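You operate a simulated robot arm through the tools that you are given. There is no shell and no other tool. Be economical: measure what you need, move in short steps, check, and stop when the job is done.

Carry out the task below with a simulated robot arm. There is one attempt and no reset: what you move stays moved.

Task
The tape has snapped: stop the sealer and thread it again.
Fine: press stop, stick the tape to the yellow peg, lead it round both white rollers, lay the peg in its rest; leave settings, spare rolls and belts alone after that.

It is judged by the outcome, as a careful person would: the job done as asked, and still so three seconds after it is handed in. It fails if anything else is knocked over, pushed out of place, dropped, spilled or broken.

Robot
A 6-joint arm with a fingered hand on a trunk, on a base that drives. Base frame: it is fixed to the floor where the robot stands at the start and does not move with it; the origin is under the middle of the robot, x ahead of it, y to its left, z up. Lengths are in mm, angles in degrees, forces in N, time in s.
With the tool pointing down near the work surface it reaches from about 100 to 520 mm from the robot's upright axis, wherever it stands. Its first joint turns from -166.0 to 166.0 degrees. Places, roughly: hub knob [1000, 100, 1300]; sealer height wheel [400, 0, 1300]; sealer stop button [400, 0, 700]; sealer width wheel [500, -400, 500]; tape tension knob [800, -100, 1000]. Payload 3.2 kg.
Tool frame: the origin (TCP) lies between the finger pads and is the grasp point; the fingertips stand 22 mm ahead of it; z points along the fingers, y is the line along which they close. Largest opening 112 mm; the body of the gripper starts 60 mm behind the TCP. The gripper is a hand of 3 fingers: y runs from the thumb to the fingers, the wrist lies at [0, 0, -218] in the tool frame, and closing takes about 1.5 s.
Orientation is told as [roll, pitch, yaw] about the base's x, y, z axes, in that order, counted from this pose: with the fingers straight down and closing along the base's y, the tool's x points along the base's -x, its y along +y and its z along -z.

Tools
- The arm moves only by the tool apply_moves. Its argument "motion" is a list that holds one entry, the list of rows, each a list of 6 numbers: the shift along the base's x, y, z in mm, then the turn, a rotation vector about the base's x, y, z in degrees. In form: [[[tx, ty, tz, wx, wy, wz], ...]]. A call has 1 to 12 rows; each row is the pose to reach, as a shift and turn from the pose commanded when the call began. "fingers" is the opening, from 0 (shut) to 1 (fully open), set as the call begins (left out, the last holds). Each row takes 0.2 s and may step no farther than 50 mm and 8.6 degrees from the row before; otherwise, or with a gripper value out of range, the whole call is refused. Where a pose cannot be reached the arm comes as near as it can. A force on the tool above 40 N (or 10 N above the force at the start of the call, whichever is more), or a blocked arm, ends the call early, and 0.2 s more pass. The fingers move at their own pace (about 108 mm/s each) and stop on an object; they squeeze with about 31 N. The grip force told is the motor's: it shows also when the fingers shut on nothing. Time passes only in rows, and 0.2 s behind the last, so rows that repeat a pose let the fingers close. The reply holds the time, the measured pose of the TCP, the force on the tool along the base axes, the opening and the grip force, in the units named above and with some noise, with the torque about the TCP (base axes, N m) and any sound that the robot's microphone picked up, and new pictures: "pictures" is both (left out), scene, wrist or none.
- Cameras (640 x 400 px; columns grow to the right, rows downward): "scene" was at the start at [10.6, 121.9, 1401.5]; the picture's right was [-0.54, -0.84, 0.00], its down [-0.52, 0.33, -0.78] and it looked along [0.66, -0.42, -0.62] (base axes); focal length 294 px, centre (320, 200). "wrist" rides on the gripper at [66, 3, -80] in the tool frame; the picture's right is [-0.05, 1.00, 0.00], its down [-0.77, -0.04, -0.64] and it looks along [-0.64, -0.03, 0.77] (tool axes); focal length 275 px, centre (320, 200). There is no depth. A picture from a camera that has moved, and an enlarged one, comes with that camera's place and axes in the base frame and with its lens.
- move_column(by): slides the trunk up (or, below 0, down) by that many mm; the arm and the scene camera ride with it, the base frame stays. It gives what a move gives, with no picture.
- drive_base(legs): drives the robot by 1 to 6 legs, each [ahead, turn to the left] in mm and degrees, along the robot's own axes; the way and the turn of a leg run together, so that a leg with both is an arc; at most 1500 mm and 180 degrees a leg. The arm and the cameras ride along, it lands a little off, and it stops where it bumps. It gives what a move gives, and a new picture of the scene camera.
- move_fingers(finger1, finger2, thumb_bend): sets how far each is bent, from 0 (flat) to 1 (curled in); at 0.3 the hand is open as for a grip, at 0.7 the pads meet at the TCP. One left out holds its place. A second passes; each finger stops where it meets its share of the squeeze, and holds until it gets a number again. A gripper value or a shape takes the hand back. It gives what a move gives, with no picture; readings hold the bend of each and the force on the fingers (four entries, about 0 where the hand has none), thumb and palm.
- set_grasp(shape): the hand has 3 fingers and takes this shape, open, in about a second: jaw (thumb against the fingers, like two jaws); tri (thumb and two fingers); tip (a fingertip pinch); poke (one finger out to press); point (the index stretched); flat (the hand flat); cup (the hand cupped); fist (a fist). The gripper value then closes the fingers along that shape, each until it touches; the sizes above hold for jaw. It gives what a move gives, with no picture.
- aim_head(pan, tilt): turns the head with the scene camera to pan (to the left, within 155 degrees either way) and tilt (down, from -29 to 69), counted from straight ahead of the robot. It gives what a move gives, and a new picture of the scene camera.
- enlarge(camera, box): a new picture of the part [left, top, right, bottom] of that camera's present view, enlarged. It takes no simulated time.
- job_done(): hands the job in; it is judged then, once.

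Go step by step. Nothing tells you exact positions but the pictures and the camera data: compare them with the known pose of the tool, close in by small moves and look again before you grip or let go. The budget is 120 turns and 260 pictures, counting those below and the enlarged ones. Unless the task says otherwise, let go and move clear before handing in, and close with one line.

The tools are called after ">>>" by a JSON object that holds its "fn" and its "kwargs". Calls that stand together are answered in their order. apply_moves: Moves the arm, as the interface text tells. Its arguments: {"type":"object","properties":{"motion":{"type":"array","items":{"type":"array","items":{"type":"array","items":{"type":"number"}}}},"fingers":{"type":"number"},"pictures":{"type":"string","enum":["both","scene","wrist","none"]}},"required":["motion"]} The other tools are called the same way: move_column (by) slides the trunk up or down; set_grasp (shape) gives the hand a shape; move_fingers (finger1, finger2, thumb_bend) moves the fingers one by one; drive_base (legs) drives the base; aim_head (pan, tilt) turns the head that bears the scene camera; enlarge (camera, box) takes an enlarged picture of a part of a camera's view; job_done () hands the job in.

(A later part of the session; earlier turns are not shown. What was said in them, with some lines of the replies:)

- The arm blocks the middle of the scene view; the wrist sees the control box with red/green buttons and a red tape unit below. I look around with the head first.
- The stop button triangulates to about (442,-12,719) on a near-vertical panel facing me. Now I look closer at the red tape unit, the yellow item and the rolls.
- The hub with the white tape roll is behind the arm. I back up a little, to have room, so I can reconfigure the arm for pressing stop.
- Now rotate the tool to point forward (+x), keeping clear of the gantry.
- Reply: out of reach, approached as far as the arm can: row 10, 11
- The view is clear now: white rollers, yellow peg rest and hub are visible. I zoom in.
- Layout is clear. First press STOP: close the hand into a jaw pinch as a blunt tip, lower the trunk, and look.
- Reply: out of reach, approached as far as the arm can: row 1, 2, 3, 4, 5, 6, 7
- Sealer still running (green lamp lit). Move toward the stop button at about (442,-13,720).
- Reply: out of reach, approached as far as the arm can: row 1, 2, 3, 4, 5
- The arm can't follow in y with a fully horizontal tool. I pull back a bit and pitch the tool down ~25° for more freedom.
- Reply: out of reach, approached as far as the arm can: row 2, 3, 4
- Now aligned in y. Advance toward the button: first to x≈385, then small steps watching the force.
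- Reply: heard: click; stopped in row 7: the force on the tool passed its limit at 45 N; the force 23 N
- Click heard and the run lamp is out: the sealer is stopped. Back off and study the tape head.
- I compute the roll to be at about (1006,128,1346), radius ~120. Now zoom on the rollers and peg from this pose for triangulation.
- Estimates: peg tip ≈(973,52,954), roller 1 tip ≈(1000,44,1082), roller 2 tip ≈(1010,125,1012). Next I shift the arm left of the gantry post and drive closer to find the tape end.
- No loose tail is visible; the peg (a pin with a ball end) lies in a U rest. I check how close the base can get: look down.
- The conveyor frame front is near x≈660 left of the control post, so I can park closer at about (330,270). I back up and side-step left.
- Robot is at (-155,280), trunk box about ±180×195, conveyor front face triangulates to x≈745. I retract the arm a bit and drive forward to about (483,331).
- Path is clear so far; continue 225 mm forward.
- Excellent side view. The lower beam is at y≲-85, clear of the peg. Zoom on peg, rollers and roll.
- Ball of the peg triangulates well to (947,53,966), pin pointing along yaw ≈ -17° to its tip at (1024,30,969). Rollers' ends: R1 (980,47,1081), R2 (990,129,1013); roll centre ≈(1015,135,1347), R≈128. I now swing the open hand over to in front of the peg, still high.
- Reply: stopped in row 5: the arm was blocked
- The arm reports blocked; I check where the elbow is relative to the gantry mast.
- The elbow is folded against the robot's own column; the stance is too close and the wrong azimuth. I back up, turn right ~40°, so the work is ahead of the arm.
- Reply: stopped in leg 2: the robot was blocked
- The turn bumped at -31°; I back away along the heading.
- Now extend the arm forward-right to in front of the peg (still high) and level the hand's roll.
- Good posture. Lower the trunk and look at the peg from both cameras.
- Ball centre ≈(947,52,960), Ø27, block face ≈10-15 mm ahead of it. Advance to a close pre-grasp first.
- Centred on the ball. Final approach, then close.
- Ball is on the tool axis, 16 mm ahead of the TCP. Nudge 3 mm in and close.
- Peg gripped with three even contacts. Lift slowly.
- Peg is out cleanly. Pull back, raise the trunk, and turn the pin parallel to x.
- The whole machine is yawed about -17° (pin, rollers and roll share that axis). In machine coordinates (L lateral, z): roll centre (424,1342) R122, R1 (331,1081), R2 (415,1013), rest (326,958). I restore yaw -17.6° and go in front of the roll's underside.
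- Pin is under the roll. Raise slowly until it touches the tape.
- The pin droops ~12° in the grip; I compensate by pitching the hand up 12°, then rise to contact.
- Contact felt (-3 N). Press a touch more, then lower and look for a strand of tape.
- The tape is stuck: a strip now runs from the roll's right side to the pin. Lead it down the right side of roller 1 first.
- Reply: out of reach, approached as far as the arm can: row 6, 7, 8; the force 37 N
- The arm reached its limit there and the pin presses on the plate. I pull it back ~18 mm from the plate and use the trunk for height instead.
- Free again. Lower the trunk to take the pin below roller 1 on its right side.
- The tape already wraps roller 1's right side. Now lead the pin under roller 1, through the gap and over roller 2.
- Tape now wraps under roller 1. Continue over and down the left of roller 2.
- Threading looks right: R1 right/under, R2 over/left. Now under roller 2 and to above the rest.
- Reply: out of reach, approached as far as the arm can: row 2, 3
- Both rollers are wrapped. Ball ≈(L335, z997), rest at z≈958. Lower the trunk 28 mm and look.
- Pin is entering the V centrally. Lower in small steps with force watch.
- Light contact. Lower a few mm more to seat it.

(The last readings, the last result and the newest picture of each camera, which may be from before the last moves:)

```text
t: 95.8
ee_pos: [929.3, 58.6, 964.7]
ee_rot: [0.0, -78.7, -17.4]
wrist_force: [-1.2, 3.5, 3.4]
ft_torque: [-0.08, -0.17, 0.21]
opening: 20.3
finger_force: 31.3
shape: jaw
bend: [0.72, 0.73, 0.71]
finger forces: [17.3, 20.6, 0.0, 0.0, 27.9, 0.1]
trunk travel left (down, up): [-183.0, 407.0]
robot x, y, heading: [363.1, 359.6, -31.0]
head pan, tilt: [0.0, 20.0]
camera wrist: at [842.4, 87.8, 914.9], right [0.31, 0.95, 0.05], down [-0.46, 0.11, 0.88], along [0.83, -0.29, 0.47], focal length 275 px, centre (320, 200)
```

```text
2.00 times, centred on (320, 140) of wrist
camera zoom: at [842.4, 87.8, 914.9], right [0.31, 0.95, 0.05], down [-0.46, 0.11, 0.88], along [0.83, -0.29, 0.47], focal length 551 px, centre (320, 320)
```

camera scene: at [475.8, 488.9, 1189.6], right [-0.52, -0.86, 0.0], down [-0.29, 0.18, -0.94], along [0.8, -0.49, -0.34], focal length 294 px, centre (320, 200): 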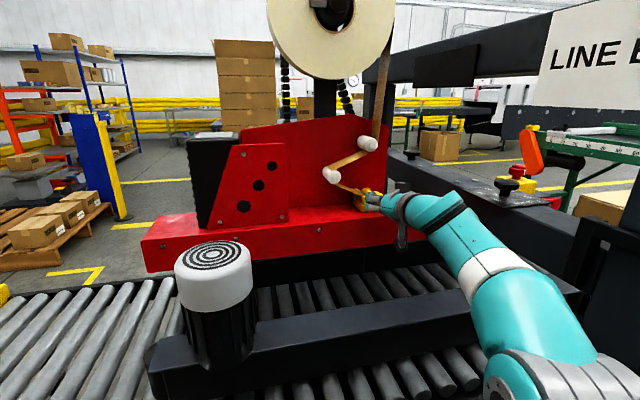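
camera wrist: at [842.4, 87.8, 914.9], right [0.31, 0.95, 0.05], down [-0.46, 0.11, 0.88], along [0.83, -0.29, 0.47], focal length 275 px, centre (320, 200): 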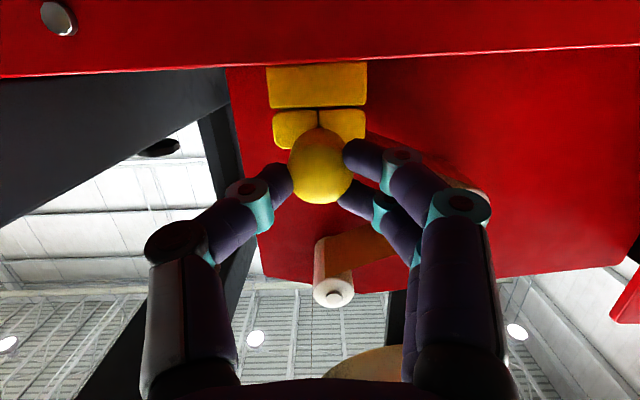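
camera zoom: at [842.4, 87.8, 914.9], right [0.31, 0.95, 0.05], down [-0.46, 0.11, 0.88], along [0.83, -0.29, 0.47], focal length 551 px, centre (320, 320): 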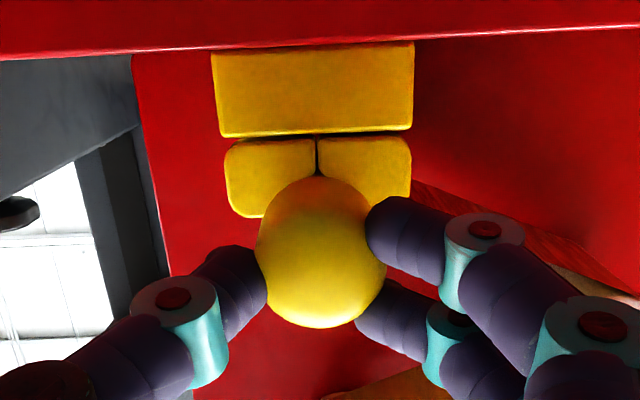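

Ball is back at its rest height. Relieve the small side load (1.5 mm left), then open gently.

>>> {"fn": "apply_moves", "kwargs": {"motion": [[[0.5, 1.5, 0, 0, 0, 0], [0.5, 1.5, 0, 0, 0, 0]]], "pictures": "none"}}

>>> {"fn": "apply_moves", "kwargs": {"motion": [[[0, 0, 0, 0, 0, 0], [0, 0, 0, 0, 0, 0], [0, 0, 0, 0, 0, 0], [0, 0, 0, 0, 0, 0]]], "fingers": 0.6}}

>>> {"fn": "enlarge", "kwargs": {"camera": "scene", "box": [330, 130, 430, 210]}}

>>> {"fn": "enlarge", "kwargs": {"camera": "wrist", "box": [240, 40, 400, 240]}}

```text
t: 96.4
ee_pos: [928.3, 57.8, 964.5]
ee_rot: [0.2, -78.8, -17.6]
wrist_force: [0.8, -0.1, 3.4]
ft_torque: [-0.09, -0.14, 0.03]
opening: 20.4
finger_force: 31.5
shape: jaw
bend: [0.72, 0.73, 0.71]
finger forces: [17.1, 19.1, 0.1, 0.1, 28.8, 0.1]
trunk travel left (down, up): [-183.0, 407.0]
robot x, y, heading: [364.3, 363.1, -31.2]
head pan, tilt: [0.0, 20.0]
```

```text
t: 97.4
ee_pos: [929.4, 59.1, 965.0]
ee_rot: [0.3, -78.8, -17.6]
wrist_force: [-0.8, 0.3, 0.4]
ft_torque: [0.01, 0.0, 0.03]
opening: 67.1
finger_force: 0.0
shape: jaw
bend: [0.71, 0.71, 0.71]
finger forces: [0.1, 0.0, 0.0, 0.1, 0.1, 0.0]
trunk travel left (down, up): [-183.0, 407.0]
robot x, y, heading: [361.5, 360.6, -30.8]
head pan, tilt: [0.0, 20.0]
camera scene: at [476.0, 488.7, 1189.5], right [-0.52, -0.86, 0.0], down [-0.29, 0.18, -0.94], along [0.8, -0.49, -0.34], focal length 294 px, centre (320, 200)
camera wrist: at [842.7, 88.9, 914.3], right [0.31, 0.95, 0.05], down [-0.46, 0.11, 0.88], along [0.83, -0.29, 0.47], focal length 275 px, centre (320, 200)
```

scene: 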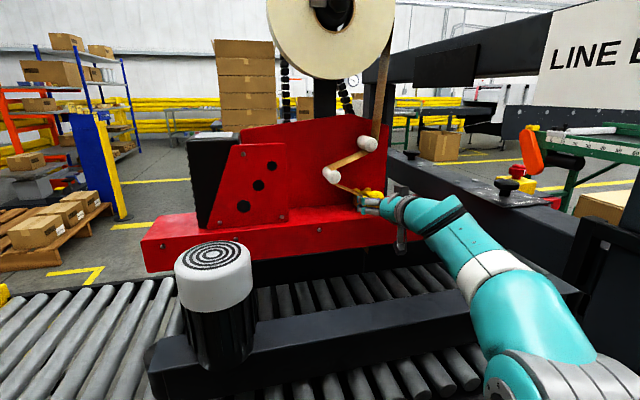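
wrist: 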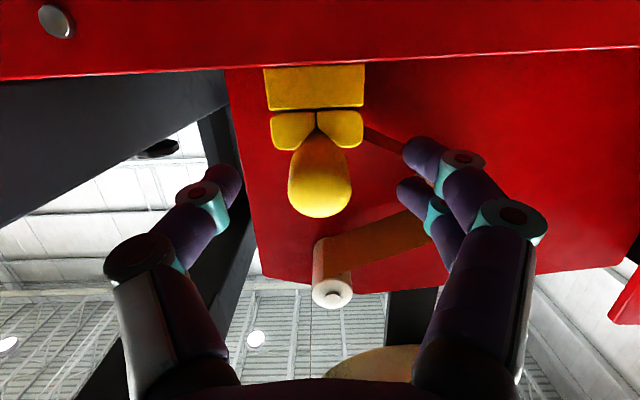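

```text
5.00 times, centred on (380, 170) of scene
camera zoom: at [476.0, 488.7, 1189.5], right [-0.52, -0.86, 0.0], down [-0.29, 0.18, -0.94], along [0.8, -0.49, -0.34], focal length 1472 px, centre (20, 350)
```

zoom: 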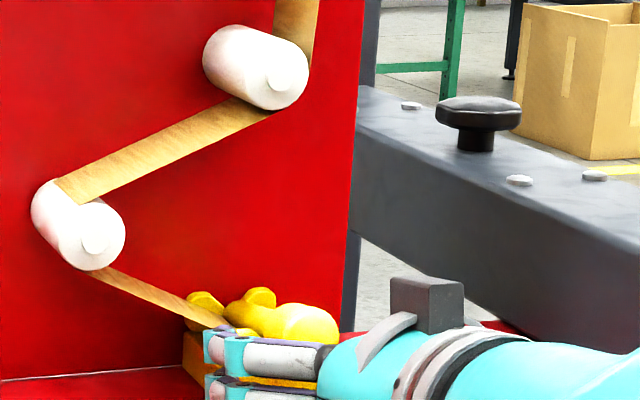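

```text
2.00 times, centred on (320, 140) of wrist
camera zoom: at [842.7, 88.9, 914.3], right [0.31, 0.95, 0.05], down [-0.46, 0.11, 0.88], along [0.83, -0.29, 0.47], focal length 551 px, centre (320, 320)
```

zoom: 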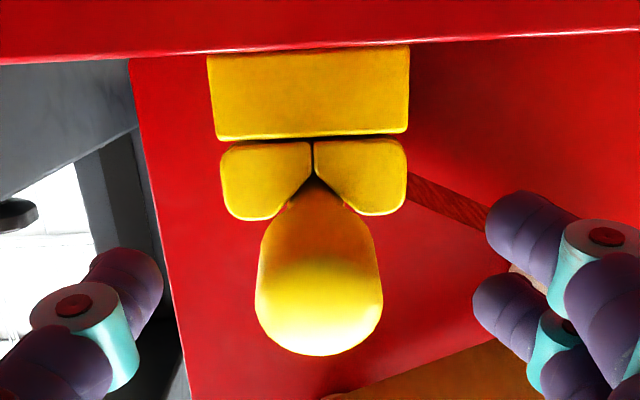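

Released; the peg seems slightly tilted. I back straight out and inspect.

>>> {"fn": "apply_moves", "kwargs": {"motion": [[[-10, 3, 1, 0, 0, 0], [-30, 9.5, 4, 0, 0, 0], [-60, 19, 8, 0, 0, 0], [-95, 30, 14, 0, 0, 0], [-95, 30, 14, 0, 0, 0]]]}}

>>> {"fn": "enlarge", "kwargs": {"camera": "scene", "box": [330, 130, 430, 210]}}

>>> {"fn": "enlarge", "kwargs": {"camera": "wrist", "box": [240, 0, 400, 150]}}

```text
t: 98.6
ee_pos: [834.9, 88.1, 978.5]
ee_rot: [0.1, -78.9, -17.6]
wrist_force: [0.2, -0.4, -0.7]
ft_torque: [0.02, -0.02, -0.02]
opening: 66.9
finger_force: 0.2
shape: jaw
bend: [0.71, 0.71, 0.71]
finger forces: [0.0, 0.1, 0.0, 0.0, 0.0, 0.0]
trunk travel left (down, up): [-183.0, 407.0]
robot x, y, heading: [364.8, 359.8, -31.2]
head pan, tilt: [0.0, 20.0]
camera scene: at [475.9, 488.7, 1189.5], right [-0.52, -0.86, 0.0], down [-0.29, 0.18, -0.94], along [0.8, -0.49, -0.34], focal length 294 px, centre (320, 200)
camera wrist: at [747.8, 119.6, 929.1], right [0.31, 0.95, 0.05], down [-0.46, 0.11, 0.88], along [0.83, -0.29, 0.47], focal length 275 px, centre (320, 200)
```

scene: 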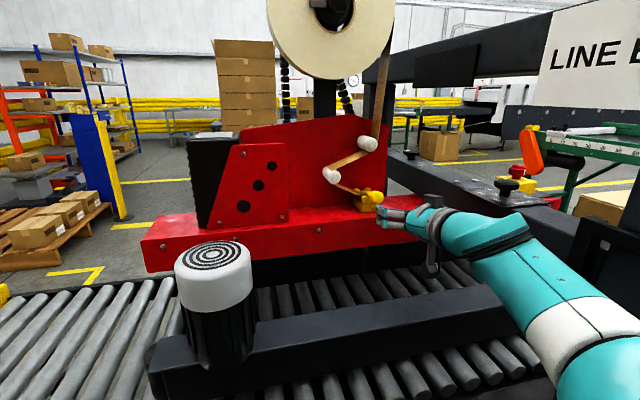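
wrist: 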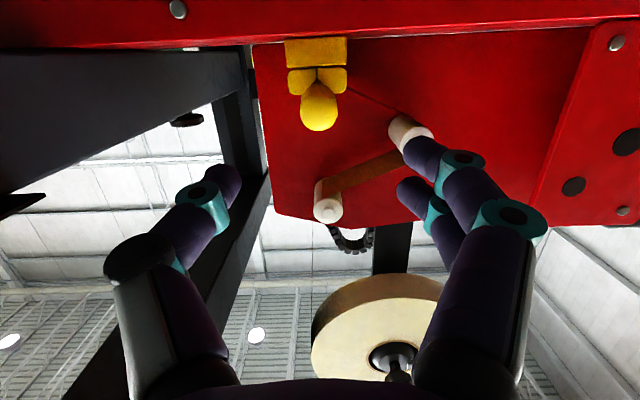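

```text
5.00 times, centred on (380, 170) of scene
camera zoom: at [475.9, 488.7, 1189.5], right [-0.52, -0.86, 0.0], down [-0.29, 0.18, -0.94], along [0.8, -0.49, -0.34], focal length 1472 px, centre (20, 350)
```

zoom: 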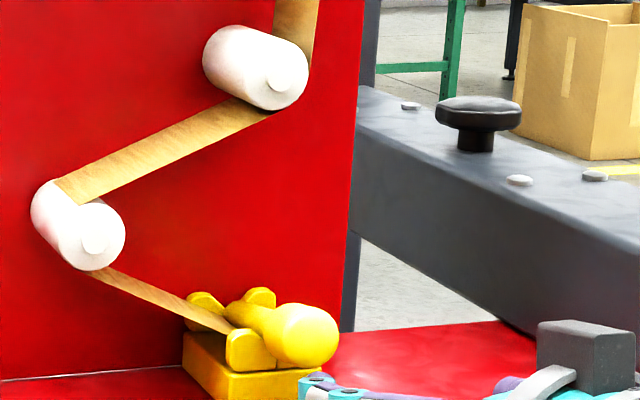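

```text
2.67 times, centred on (320, 75) of wrist
camera zoom: at [747.8, 119.6, 929.1], right [0.31, 0.95, 0.05], down [-0.46, 0.11, 0.88], along [0.83, -0.29, 0.47], focal length 734 px, centre (320, 533)
```

zoom: 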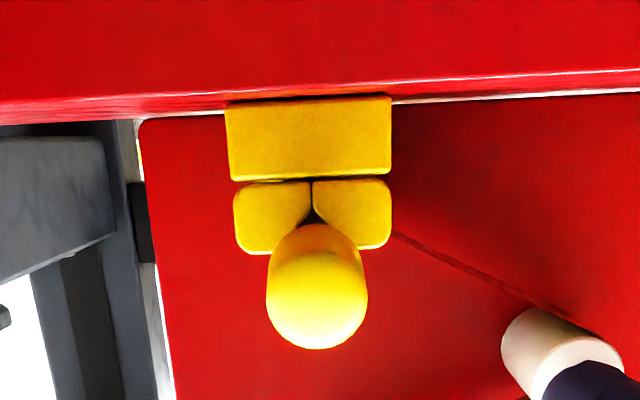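

>>> {"fn": "enlarge", "kwargs": {"camera": "scene", "box": [360, 180, 400, 212]}}

>>> {"fn": "enlarge", "kwargs": {"camera": "wrist", "box": [280, 30, 360, 140]}}

```text
12.50 times, centred on (380, 196) of scene
camera zoom: at [475.9, 488.7, 1189.5], right [-0.52, -0.86, 0.0], down [-0.29, 0.18, -0.94], along [0.8, -0.49, -0.34], focal length 3681 px, centre (-430, 250)
```

zoom: 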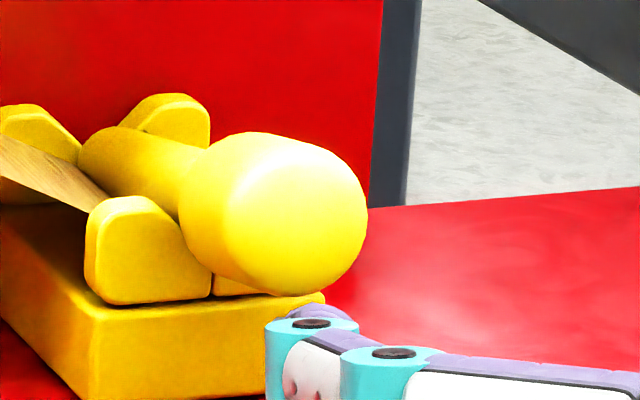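

```text
3.64 times, centred on (320, 85) of wrist
camera zoom: at [747.8, 119.6, 929.1], right [0.31, 0.95, 0.05], down [-0.46, 0.11, 0.88], along [0.83, -0.29, 0.47], focal length 1001 px, centre (320, 618)
```

zoom: 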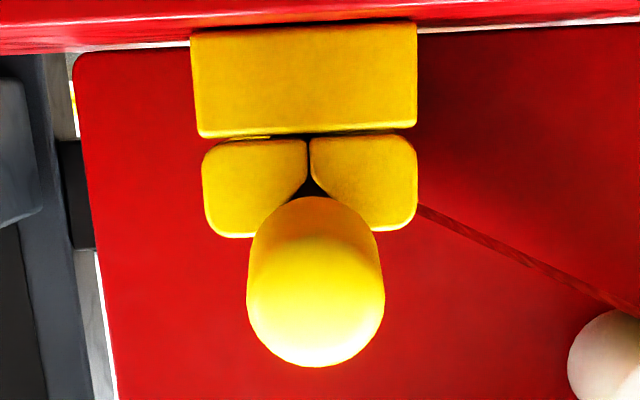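

The pin lies in the rest but tilted ~10° (ball end ~6 mm high). I'll press the ball down lightly from above with closed fingers to seat it level.

>>> {"fn": "apply_moves", "kwargs": {"motion": [[[0, 0, 20, 0, 0, 0], [0, 0, 40, 0, 0, 0], [0, 0, 40, 0, 0, 0], [0, 0, 40, 0, 0, 0], [0, 0, 40, 0, 0, 0], [30, -9.5, 40, 0, 0, 0], [65, -20.6, 40, 0, 0, 0], [92, -29.2, 40, 0, 0, 0], [92, -29.2, 40, 0, 0, 0]]], "fingers": 0}}

>>> {"fn": "enlarge", "kwargs": {"camera": "scene", "box": [350, 160, 410, 210]}}

```text
t: 100.6
ee_pos: [925.7, 60.9, 1017.7]
ee_rot: [0.1, -78.7, -17.5]
wrist_force: [-1.0, -0.1, -0.4]
ft_torque: [-0.01, -0.01, 0.01]
opening: 0.1
finger_force: 31.1
shape: jaw
bend: [0.68, 0.68, 0.77]
finger forces: [0.0, 0.0, 0.0, 0.0, 0.1, 0.0]
trunk travel left (down, up): [-183.0, 407.0]
robot x, y, heading: [363.1, 364.7, -31.1]
head pan, tilt: [0.0, 20.0]
camera scene: at [476.1, 488.6, 1189.5], right [-0.52, -0.86, 0.0], down [-0.29, 0.18, -0.94], along [0.8, -0.49, -0.34], focal length 294 px, centre (320, 200)
camera wrist: at [838.4, 91.2, 967.9], right [0.31, 0.95, 0.05], down [-0.46, 0.11, 0.88], along [0.83, -0.29, 0.47], focal length 275 px, centre (320, 200)
```

scene: 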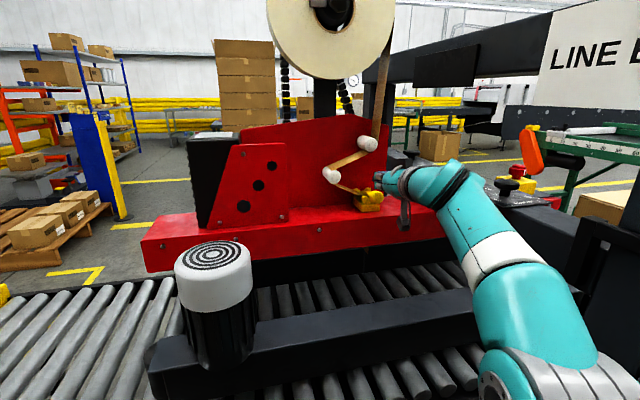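
wrist: 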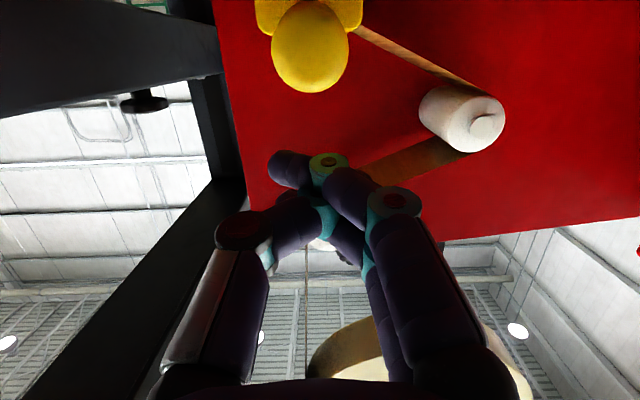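

```text
8.00 times, centred on (380, 185) of scene
camera zoom: at [476.1, 488.6, 1189.5], right [-0.52, -0.86, 0.0], down [-0.29, 0.18, -0.94], along [0.8, -0.49, -0.34], focal length 2356 px, centre (-160, 320)
```

zoom: 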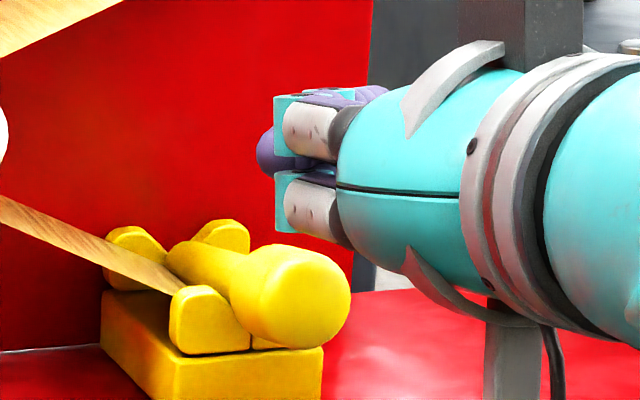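

Lower gently onto the ball until a few newtons.

>>> {"fn": "apply_moves", "kwargs": {"motion": [[[-0.6, -2, -8, 0, 0, 0], [-0.6, -2, -14, 0, 0, 0], [-0.6, -2, -18, 0, 0, 0], [-0.6, -2, -21, 0, 0, 0], [-0.6, -2, -23, 0, 0, 0], [-0.6, -2, -23, 0, 0, 0]]], "pictures": "none", "fingers": 0}}

>>> {"fn": "enlarge", "kwargs": {"camera": "scene", "box": [350, 160, 410, 210]}}

```text
t: 102.0
ee_pos: [924.8, 59.0, 995.9]
ee_rot: [0.1, -78.8, -17.5]
wrist_force: [0.2, -0.4, 0.1]
ft_torque: [-0.01, 0.0, -0.02]
opening: 0.1
finger_force: 30.9
shape: jaw
bend: [0.68, 0.68, 0.77]
finger forces: [0.1, 0.1, 0.0, 0.1, 0.0, 0.0]
trunk travel left (down, up): [-183.0, 407.0]
robot x, y, heading: [364.1, 360.9, -31.1]
head pan, tilt: [0.0, 20.0]
```

```text
8.00 times, centred on (380, 185) of scene
camera zoom: at [476.0, 488.7, 1189.5], right [-0.52, -0.86, 0.0], down [-0.29, 0.18, -0.94], along [0.8, -0.49, -0.34], focal length 2356 px, centre (-160, 320)
```

zoom: 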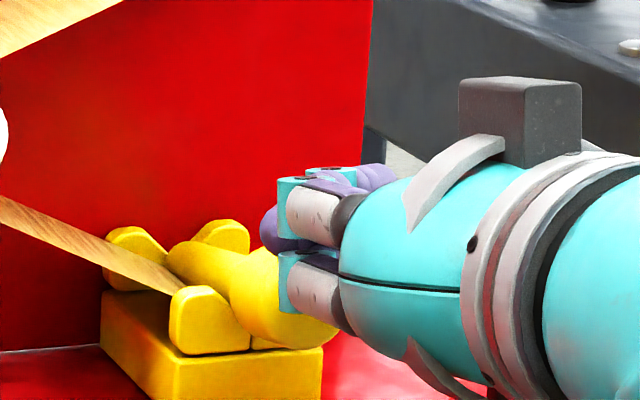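

>>> {"fn": "apply_moves", "kwargs": {"motion": [[[0, 0, -2, 0, 0, 0], [0, 0, -4, 0, 0, 0], [0, 0, -6, 0, 0, 0], [0, 0, -8, 0, 0, 0], [0, 0, -8, 0, 0, 0]]], "pictures": "wrist", "fingers": 0}}

>>> {"fn": "enlarge", "kwargs": {"camera": "scene", "box": [350, 160, 410, 210]}}

```text
t: 103.2
ee_pos: [926.4, 58.7, 987.8]
ee_rot: [0.0, -78.9, -17.7]
wrist_force: [1.3, -0.7, 0.2]
ft_torque: [0.0, 0.01, 0.01]
opening: 0.2
finger_force: 31.1
shape: jaw
bend: [0.68, 0.68, 0.77]
finger forces: [0.0, 0.0, 0.0, 0.1, 0.1, 0.0]
trunk travel left (down, up): [-183.0, 407.0]
robot x, y, heading: [360.5, 363.0, -31.4]
head pan, tilt: [0.0, 20.0]
camera wrist: at [839.0, 88.3, 938.2], right [0.31, 0.95, 0.05], down [-0.46, 0.11, 0.88], along [0.83, -0.29, 0.47], focal length 275 px, centre (320, 200)
```

wrist: 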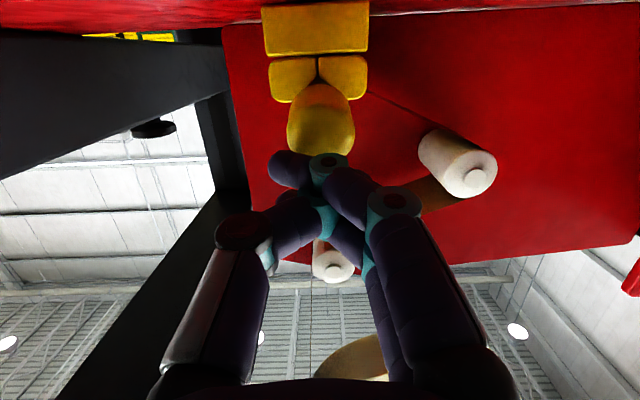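

```text
8.00 times, centred on (380, 185) of scene
camera zoom: at [476.0, 488.7, 1189.5], right [-0.52, -0.86, 0.0], down [-0.29, 0.18, -0.94], along [0.8, -0.49, -0.34], focal length 2356 px, centre (-160, 320)
```

zoom: 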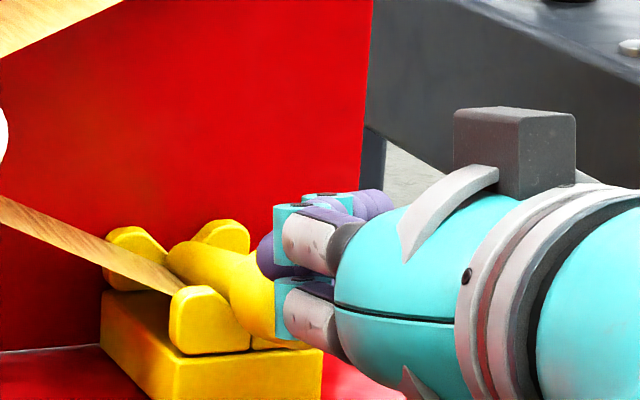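

>>> {"fn": "apply_moves", "kwargs": {"motion": [[[0, 0, -2, 0, 0, 0], [0, 0, -4, 0, 0, 0], [0, 0, -6, 0, 0, 0], [0, 0, -7.5, 0, 0, 0], [0, 0, -7.5, 0, 0, 0]]], "pictures": "wrist", "fingers": 0}}

>>> {"fn": "enlarge", "kwargs": {"camera": "scene", "box": [350, 160, 410, 210]}}

```text
t: 104.4
ee_pos: [925.4, 56.6, 980.3]
ee_rot: [0.1, -78.8, -17.5]
wrist_force: [0.3, -0.7, -0.6]
ft_torque: [-0.01, -0.01, -0.03]
opening: 0.3
finger_force: 31.2
shape: jaw
bend: [0.68, 0.68, 0.77]
finger forces: [0.0, 0.0, 0.0, 0.0, 0.1, 0.0]
trunk travel left (down, up): [-183.0, 407.0]
robot x, y, heading: [363.1, 362.9, -31.3]
head pan, tilt: [0.0, 20.0]
camera wrist: at [838.2, 87.8, 930.1], right [0.31, 0.95, 0.05], down [-0.46, 0.11, 0.88], along [0.83, -0.29, 0.47], focal length 275 px, centre (320, 200)
```

wrist: 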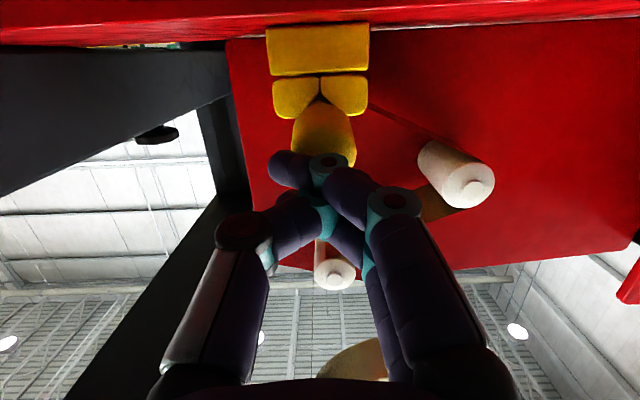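

```text
8.00 times, centred on (380, 185) of scene
camera zoom: at [476.0, 488.7, 1189.5], right [-0.52, -0.86, 0.0], down [-0.29, 0.18, -0.94], along [0.8, -0.49, -0.34], focal length 2356 px, centre (-160, 320)
```

zoom: 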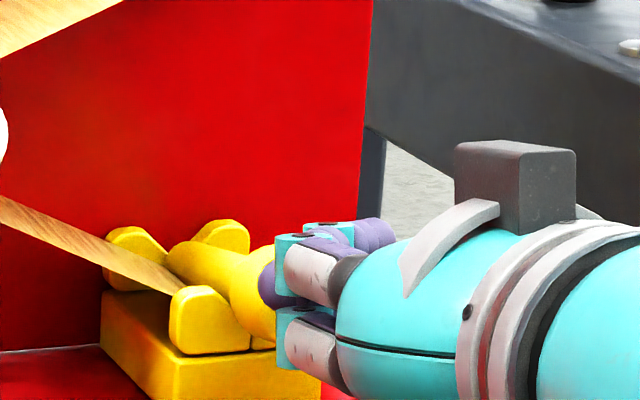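

Not in contact yet; move up a little, 8 mm further in, and lower again.

>>> {"fn": "apply_moves", "kwargs": {"motion": [[[0, 0, 8, 0, 0, 0], [0, 0, 16, 0, 0, 0], [4, -1.2, 18, 0, 0, 0], [8.5, -2.6, 18, 0, 0, 0], [8.5, -2.6, 13, 0, 0, 0], [8.5, -2.6, 9, 0, 0, 0], [8.5, -2.6, 6, 0, 0, 0], [8.5, -2.6, 3, 0, 0, 0], [8.5, -2.6, 3, 0, 0, 0]]], "pictures": "wrist", "fingers": 0}}

>>> {"fn": "enlarge", "kwargs": {"camera": "scene", "box": [350, 160, 410, 210]}}

```text
t: 106.4
ee_pos: [934.3, 54.9, 982.0]
ee_rot: [0.2, -78.7, -17.6]
wrist_force: [0.7, 0.3, 0.3]
ft_torque: [0.0, 0.0, 0.02]
opening: 0.0
finger_force: 30.8
shape: jaw
bend: [0.69, 0.68, 0.77]
finger forces: [0.0, 0.1, 0.1, 0.0, 0.1, 0.1]
trunk travel left (down, up): [-183.0, 407.0]
robot x, y, heading: [364.0, 359.5, -30.8]
head pan, tilt: [0.0, 20.0]
camera wrist: at [847.1, 85.5, 932.2], right [0.31, 0.95, 0.05], down [-0.46, 0.11, 0.88], along [0.83, -0.29, 0.47], focal length 275 px, centre (320, 200)
```

wrist: 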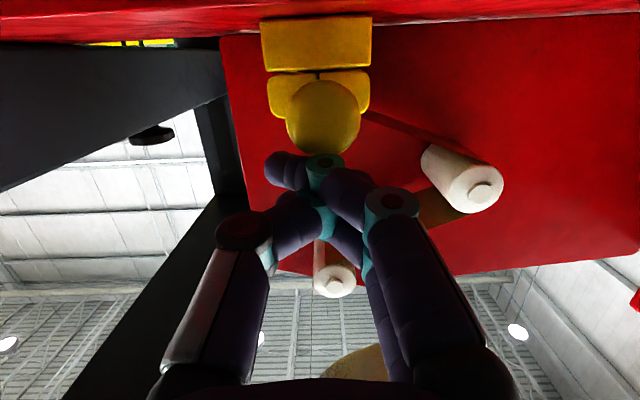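

```text
8.00 times, centred on (380, 185) of scene
camera zoom: at [476.0, 488.7, 1189.5], right [-0.52, -0.86, 0.0], down [-0.29, 0.18, -0.94], along [0.8, -0.49, -0.34], focal length 2356 px, centre (-160, 320)
```

zoom: 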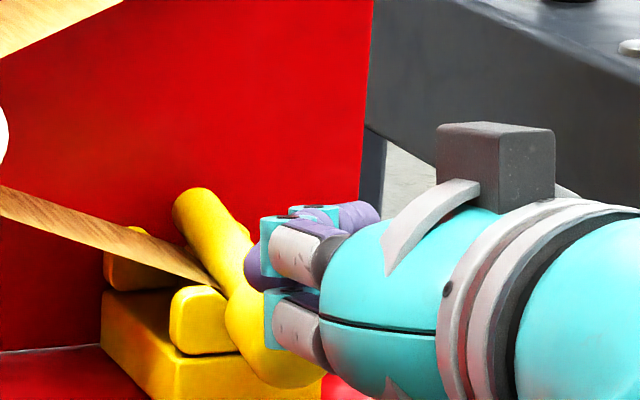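

The peg has now rocked the other way (tip up). Raise the hand and see how it settles.

>>> {"fn": "apply_moves", "kwargs": {"motion": [[[0, 0, 5, 0, 0, 0], [0, 0, 15, 0, 0, 0], [-15, 4.7, 30, 0, 0, 0], [-45, 14, 40, 0, 0, 0], [-80, 25, 40, 0, 0, 0], [-80, 25, 40, 0, 0, 0]]], "pictures": "wrist", "fingers": 0}}

>>> {"fn": "enlarge", "kwargs": {"camera": "scene", "box": [350, 160, 410, 210]}}

```text
t: 107.8
ee_pos: [854.0, 79.8, 1023.8]
ee_rot: [0.3, -78.7, -17.5]
wrist_force: [0.3, -0.2, 0.6]
ft_torque: [0.01, -0.02, -0.01]
opening: 0.0
finger_force: 30.6
shape: jaw
bend: [0.69, 0.68, 0.77]
finger forces: [0.0, 0.1, 0.0, 0.0, 0.0, 0.1]
trunk travel left (down, up): [-183.0, 407.0]
robot x, y, heading: [361.9, 360.2, -31.0]
head pan, tilt: [0.0, 20.0]
camera wrist: at [767.7, 110.8, 973.3], right [0.31, 0.95, 0.05], down [-0.46, 0.11, 0.88], along [0.83, -0.29, 0.47], focal length 275 px, centre (320, 200)
```

wrist: 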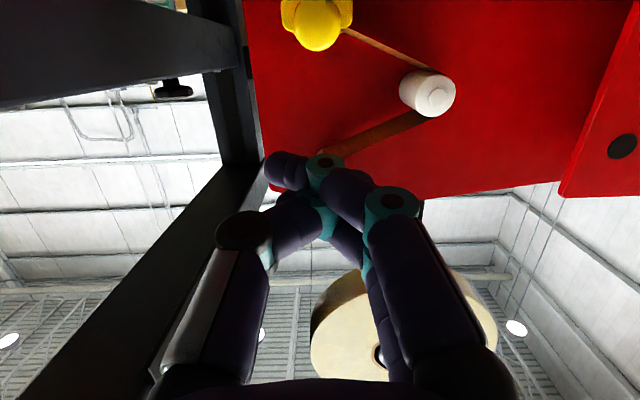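

```text
8.00 times, centred on (380, 185) of scene
camera zoom: at [475.9, 488.7, 1189.5], right [-0.52, -0.86, 0.0], down [-0.29, 0.18, -0.94], along [0.8, -0.49, -0.34], focal length 2356 px, centre (-160, 320)
```

zoom: 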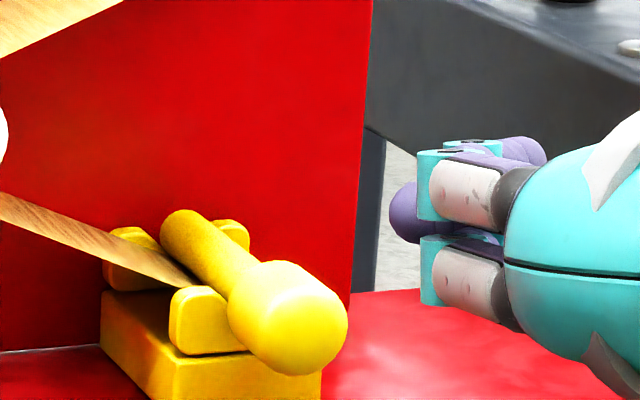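

The peg has now settled level in both V's, like at the start. Move the hand clear and check stability and the full tape path.

>>> {"fn": "apply_moves", "kwargs": {"motion": [[[-20, 20, 10, 0, 0, 0], [-40, 40, 20, 0, 0, 0], [-60, 60, 30, 0, 0, 0], [-80, 80, 40, 0, 0, 0], [-100, 100, 50, 0, 0, 0], [-100, 100, 50, 0, 0, 0], [-100, 100, 50, 0, 0, 0]]], "pictures": "scene", "fingers": 1}}

>>> {"fn": "enlarge", "kwargs": {"camera": "scene", "box": [300, 60, 440, 220]}}

>>> {"fn": "enlarge", "kwargs": {"camera": "scene", "box": [350, 160, 410, 210]}}

>>> {"fn": "enlarge", "kwargs": {"camera": "wrist", "box": [0, 0, 640, 400]}}

```text
t: 109.4
ee_pos: [755.0, 181.0, 1073.1]
ee_rot: [0.1, -78.8, -17.5]
wrist_force: [-0.7, 0.9, 0.7]
ft_torque: [-0.01, 0.0, 0.05]
opening: 112.2
finger_force: 0.0
shape: jaw
bend: [0.3, 0.3, 0.3]
finger forces: [0.0, 0.0, 0.0, 0.0, 0.0, 0.1]
trunk travel left (down, up): [-183.0, 407.0]
robot x, y, heading: [362.4, 359.3, -31.0]
head pan, tilt: [0.0, 20.0]
camera scene: at [475.9, 488.7, 1189.5], right [-0.52, -0.86, 0.0], down [-0.29, 0.18, -0.94], along [0.8, -0.49, -0.34], focal length 294 px, centre (320, 200)
```

scene: 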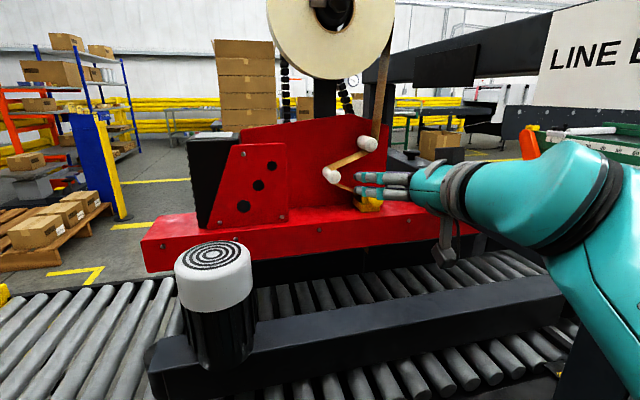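

```text
2.50 times, centred on (370, 140) of scene
camera zoom: at [475.9, 488.7, 1189.5], right [-0.52, -0.86, 0.0], down [-0.29, 0.18, -0.94], along [0.8, -0.49, -0.34], focal length 736 px, centre (195, 350)
```

zoom: 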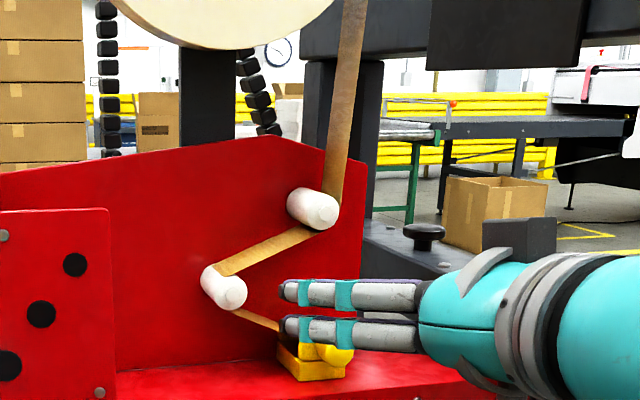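

```text
8.00 times, centred on (380, 185) of scene
camera zoom: at [475.9, 488.7, 1189.5], right [-0.52, -0.86, 0.0], down [-0.29, 0.18, -0.94], along [0.8, -0.49, -0.34], focal length 2356 px, centre (-160, 320)
```

zoom: 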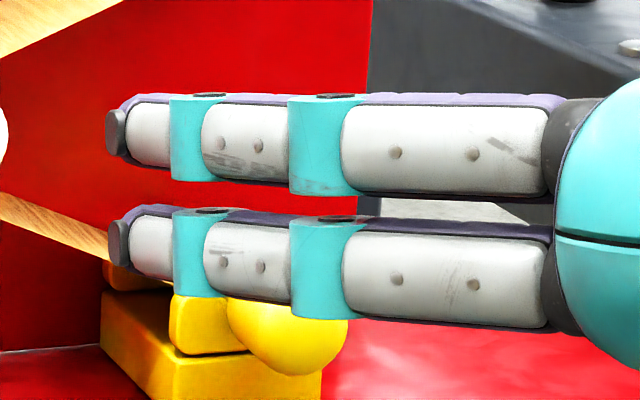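

```text
1.00 times, centred on (320, 200) of wrist (not enlarged: the box is as wide or as high as the picture)
camera zoom: at [667.5, 211.1, 1023.8], right [0.31, 0.95, 0.05], down [-0.46, 0.11, 0.88], along [0.83, -0.29, 0.47], focal length 275 px, centre (320, 200)
```

zoom: 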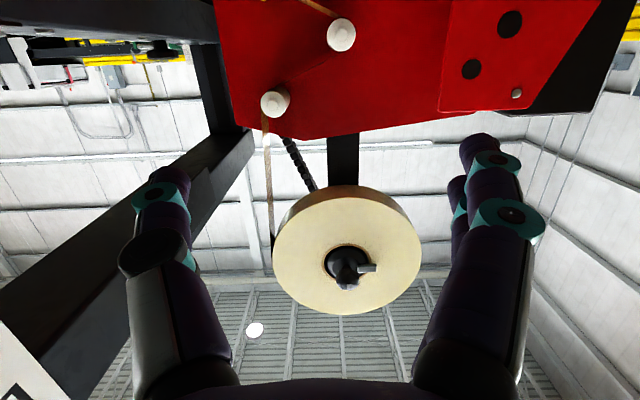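

>>> {"fn": "apply_moves", "kwargs": {"motion": [[[-10, 0, 30, 0, 0, 0], [-20, 0, 60, 0, 0, 0], [-30, 0, 90, 0, 0, 0], [-30, 0, 90, 0, 0, 0], [-30, 0, 90, 0, 0, 0], [-30, 0, 90, 0, 0, 0], [-30, 0, 90, 0, 0, 0]]], "pictures": "none"}}

>>> {"fn": "enlarge", "kwargs": {"camera": "scene", "box": [350, 160, 410, 210]}}

>>> {"fn": "enlarge", "kwargs": {"camera": "scene", "box": [300, 60, 440, 220]}}

```text
t: 111.0
ee_pos: [723.8, 180.4, 1162.4]
ee_rot: [0.0, -78.8, -17.6]
wrist_force: [0.3, -0.1, 0.6]
ft_torque: [0.0, 0.01, 0.0]
opening: 112.1
finger_force: 0.1
shape: jaw
bend: [0.3, 0.3, 0.3]
finger forces: [0.0, 0.0, 0.1, 0.1, 0.0, 0.0]
trunk travel left (down, up): [-183.0, 407.0]
robot x, y, heading: [364.8, 359.5, -31.3]
head pan, tilt: [0.0, 20.0]
```

```text
8.00 times, centred on (380, 185) of scene
camera zoom: at [475.9, 488.7, 1189.5], right [-0.52, -0.86, 0.0], down [-0.29, 0.18, -0.94], along [0.8, -0.49, -0.34], focal length 2356 px, centre (-160, 320)
```

zoom: 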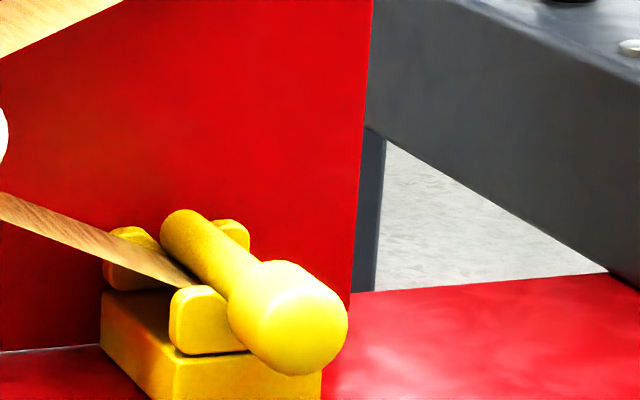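

```text
2.50 times, centred on (370, 140) of scene
camera zoom: at [475.9, 488.7, 1189.5], right [-0.52, -0.86, 0.0], down [-0.29, 0.18, -0.94], along [0.8, -0.49, -0.34], focal length 736 px, centre (195, 350)
```

zoom: 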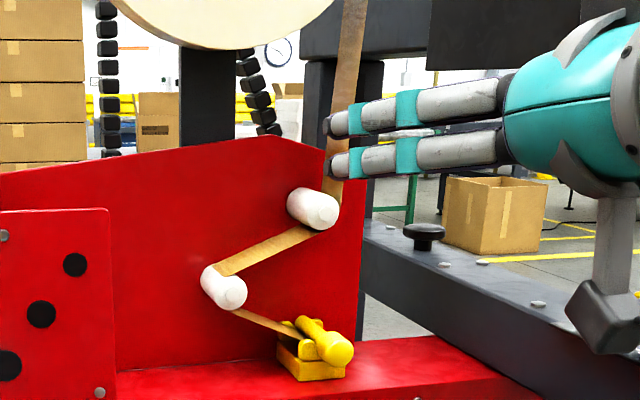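

Peg is steady and level, tape runs roll → R1 → R2 → peg. A last look at the control post and spare rolls.

>>> {"fn": "aim_head", "kwargs": {"pan": -40, "tilt": 40}}

```text
t: 112.1
ee_pos: [724.5, 181.7, 1163.7]
ee_rot: [0.1, -78.9, -17.6]
wrist_force: [-0.2, 0.2, 0.4]
ft_torque: [0.01, -0.02, 0.01]
opening: 111.8
finger_force: 0.0
shape: jaw
bend: [0.3, 0.3, 0.3]
finger forces: [0.0, 0.0, 0.1, 0.1, 0.0, 0.1]
trunk travel left (down, up): [-183.0, 407.0]
robot x, y, heading: [362.2, 359.0, -31.0]
head pan, tilt: [-40.0, 40.0]
camera scene: at [423.8, 456.4, 1158.2], right [-0.95, -0.32, 0.0], down [-0.21, 0.61, -0.77], along [0.25, -0.72, -0.64], focal length 294 px, centre (320, 200)
```

scene: 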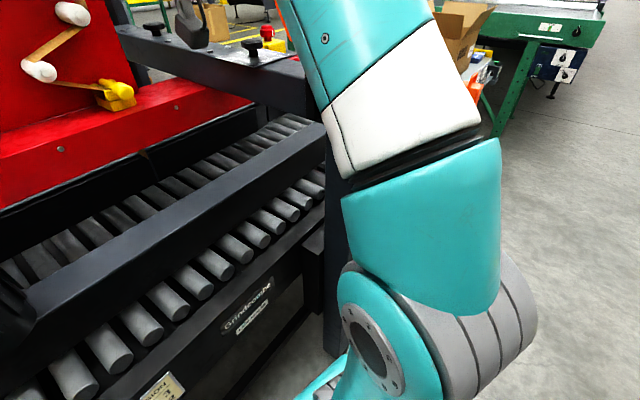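

Everything visible is in place, the belts are still, and the hand is clear, so I'm handing in.

>>> {"fn": "job_done", "kwargs": {}}

```text
The job is handed in.
```

The sealer is stopped and rethreaded: the tape is stuck to the yellow peg, runs round both white rollers, and the peg lies in its rest. The robot's base bumped something once while turning. Nothing I could see looked moved, but the arm hid the control post and spare rolls in my last look.
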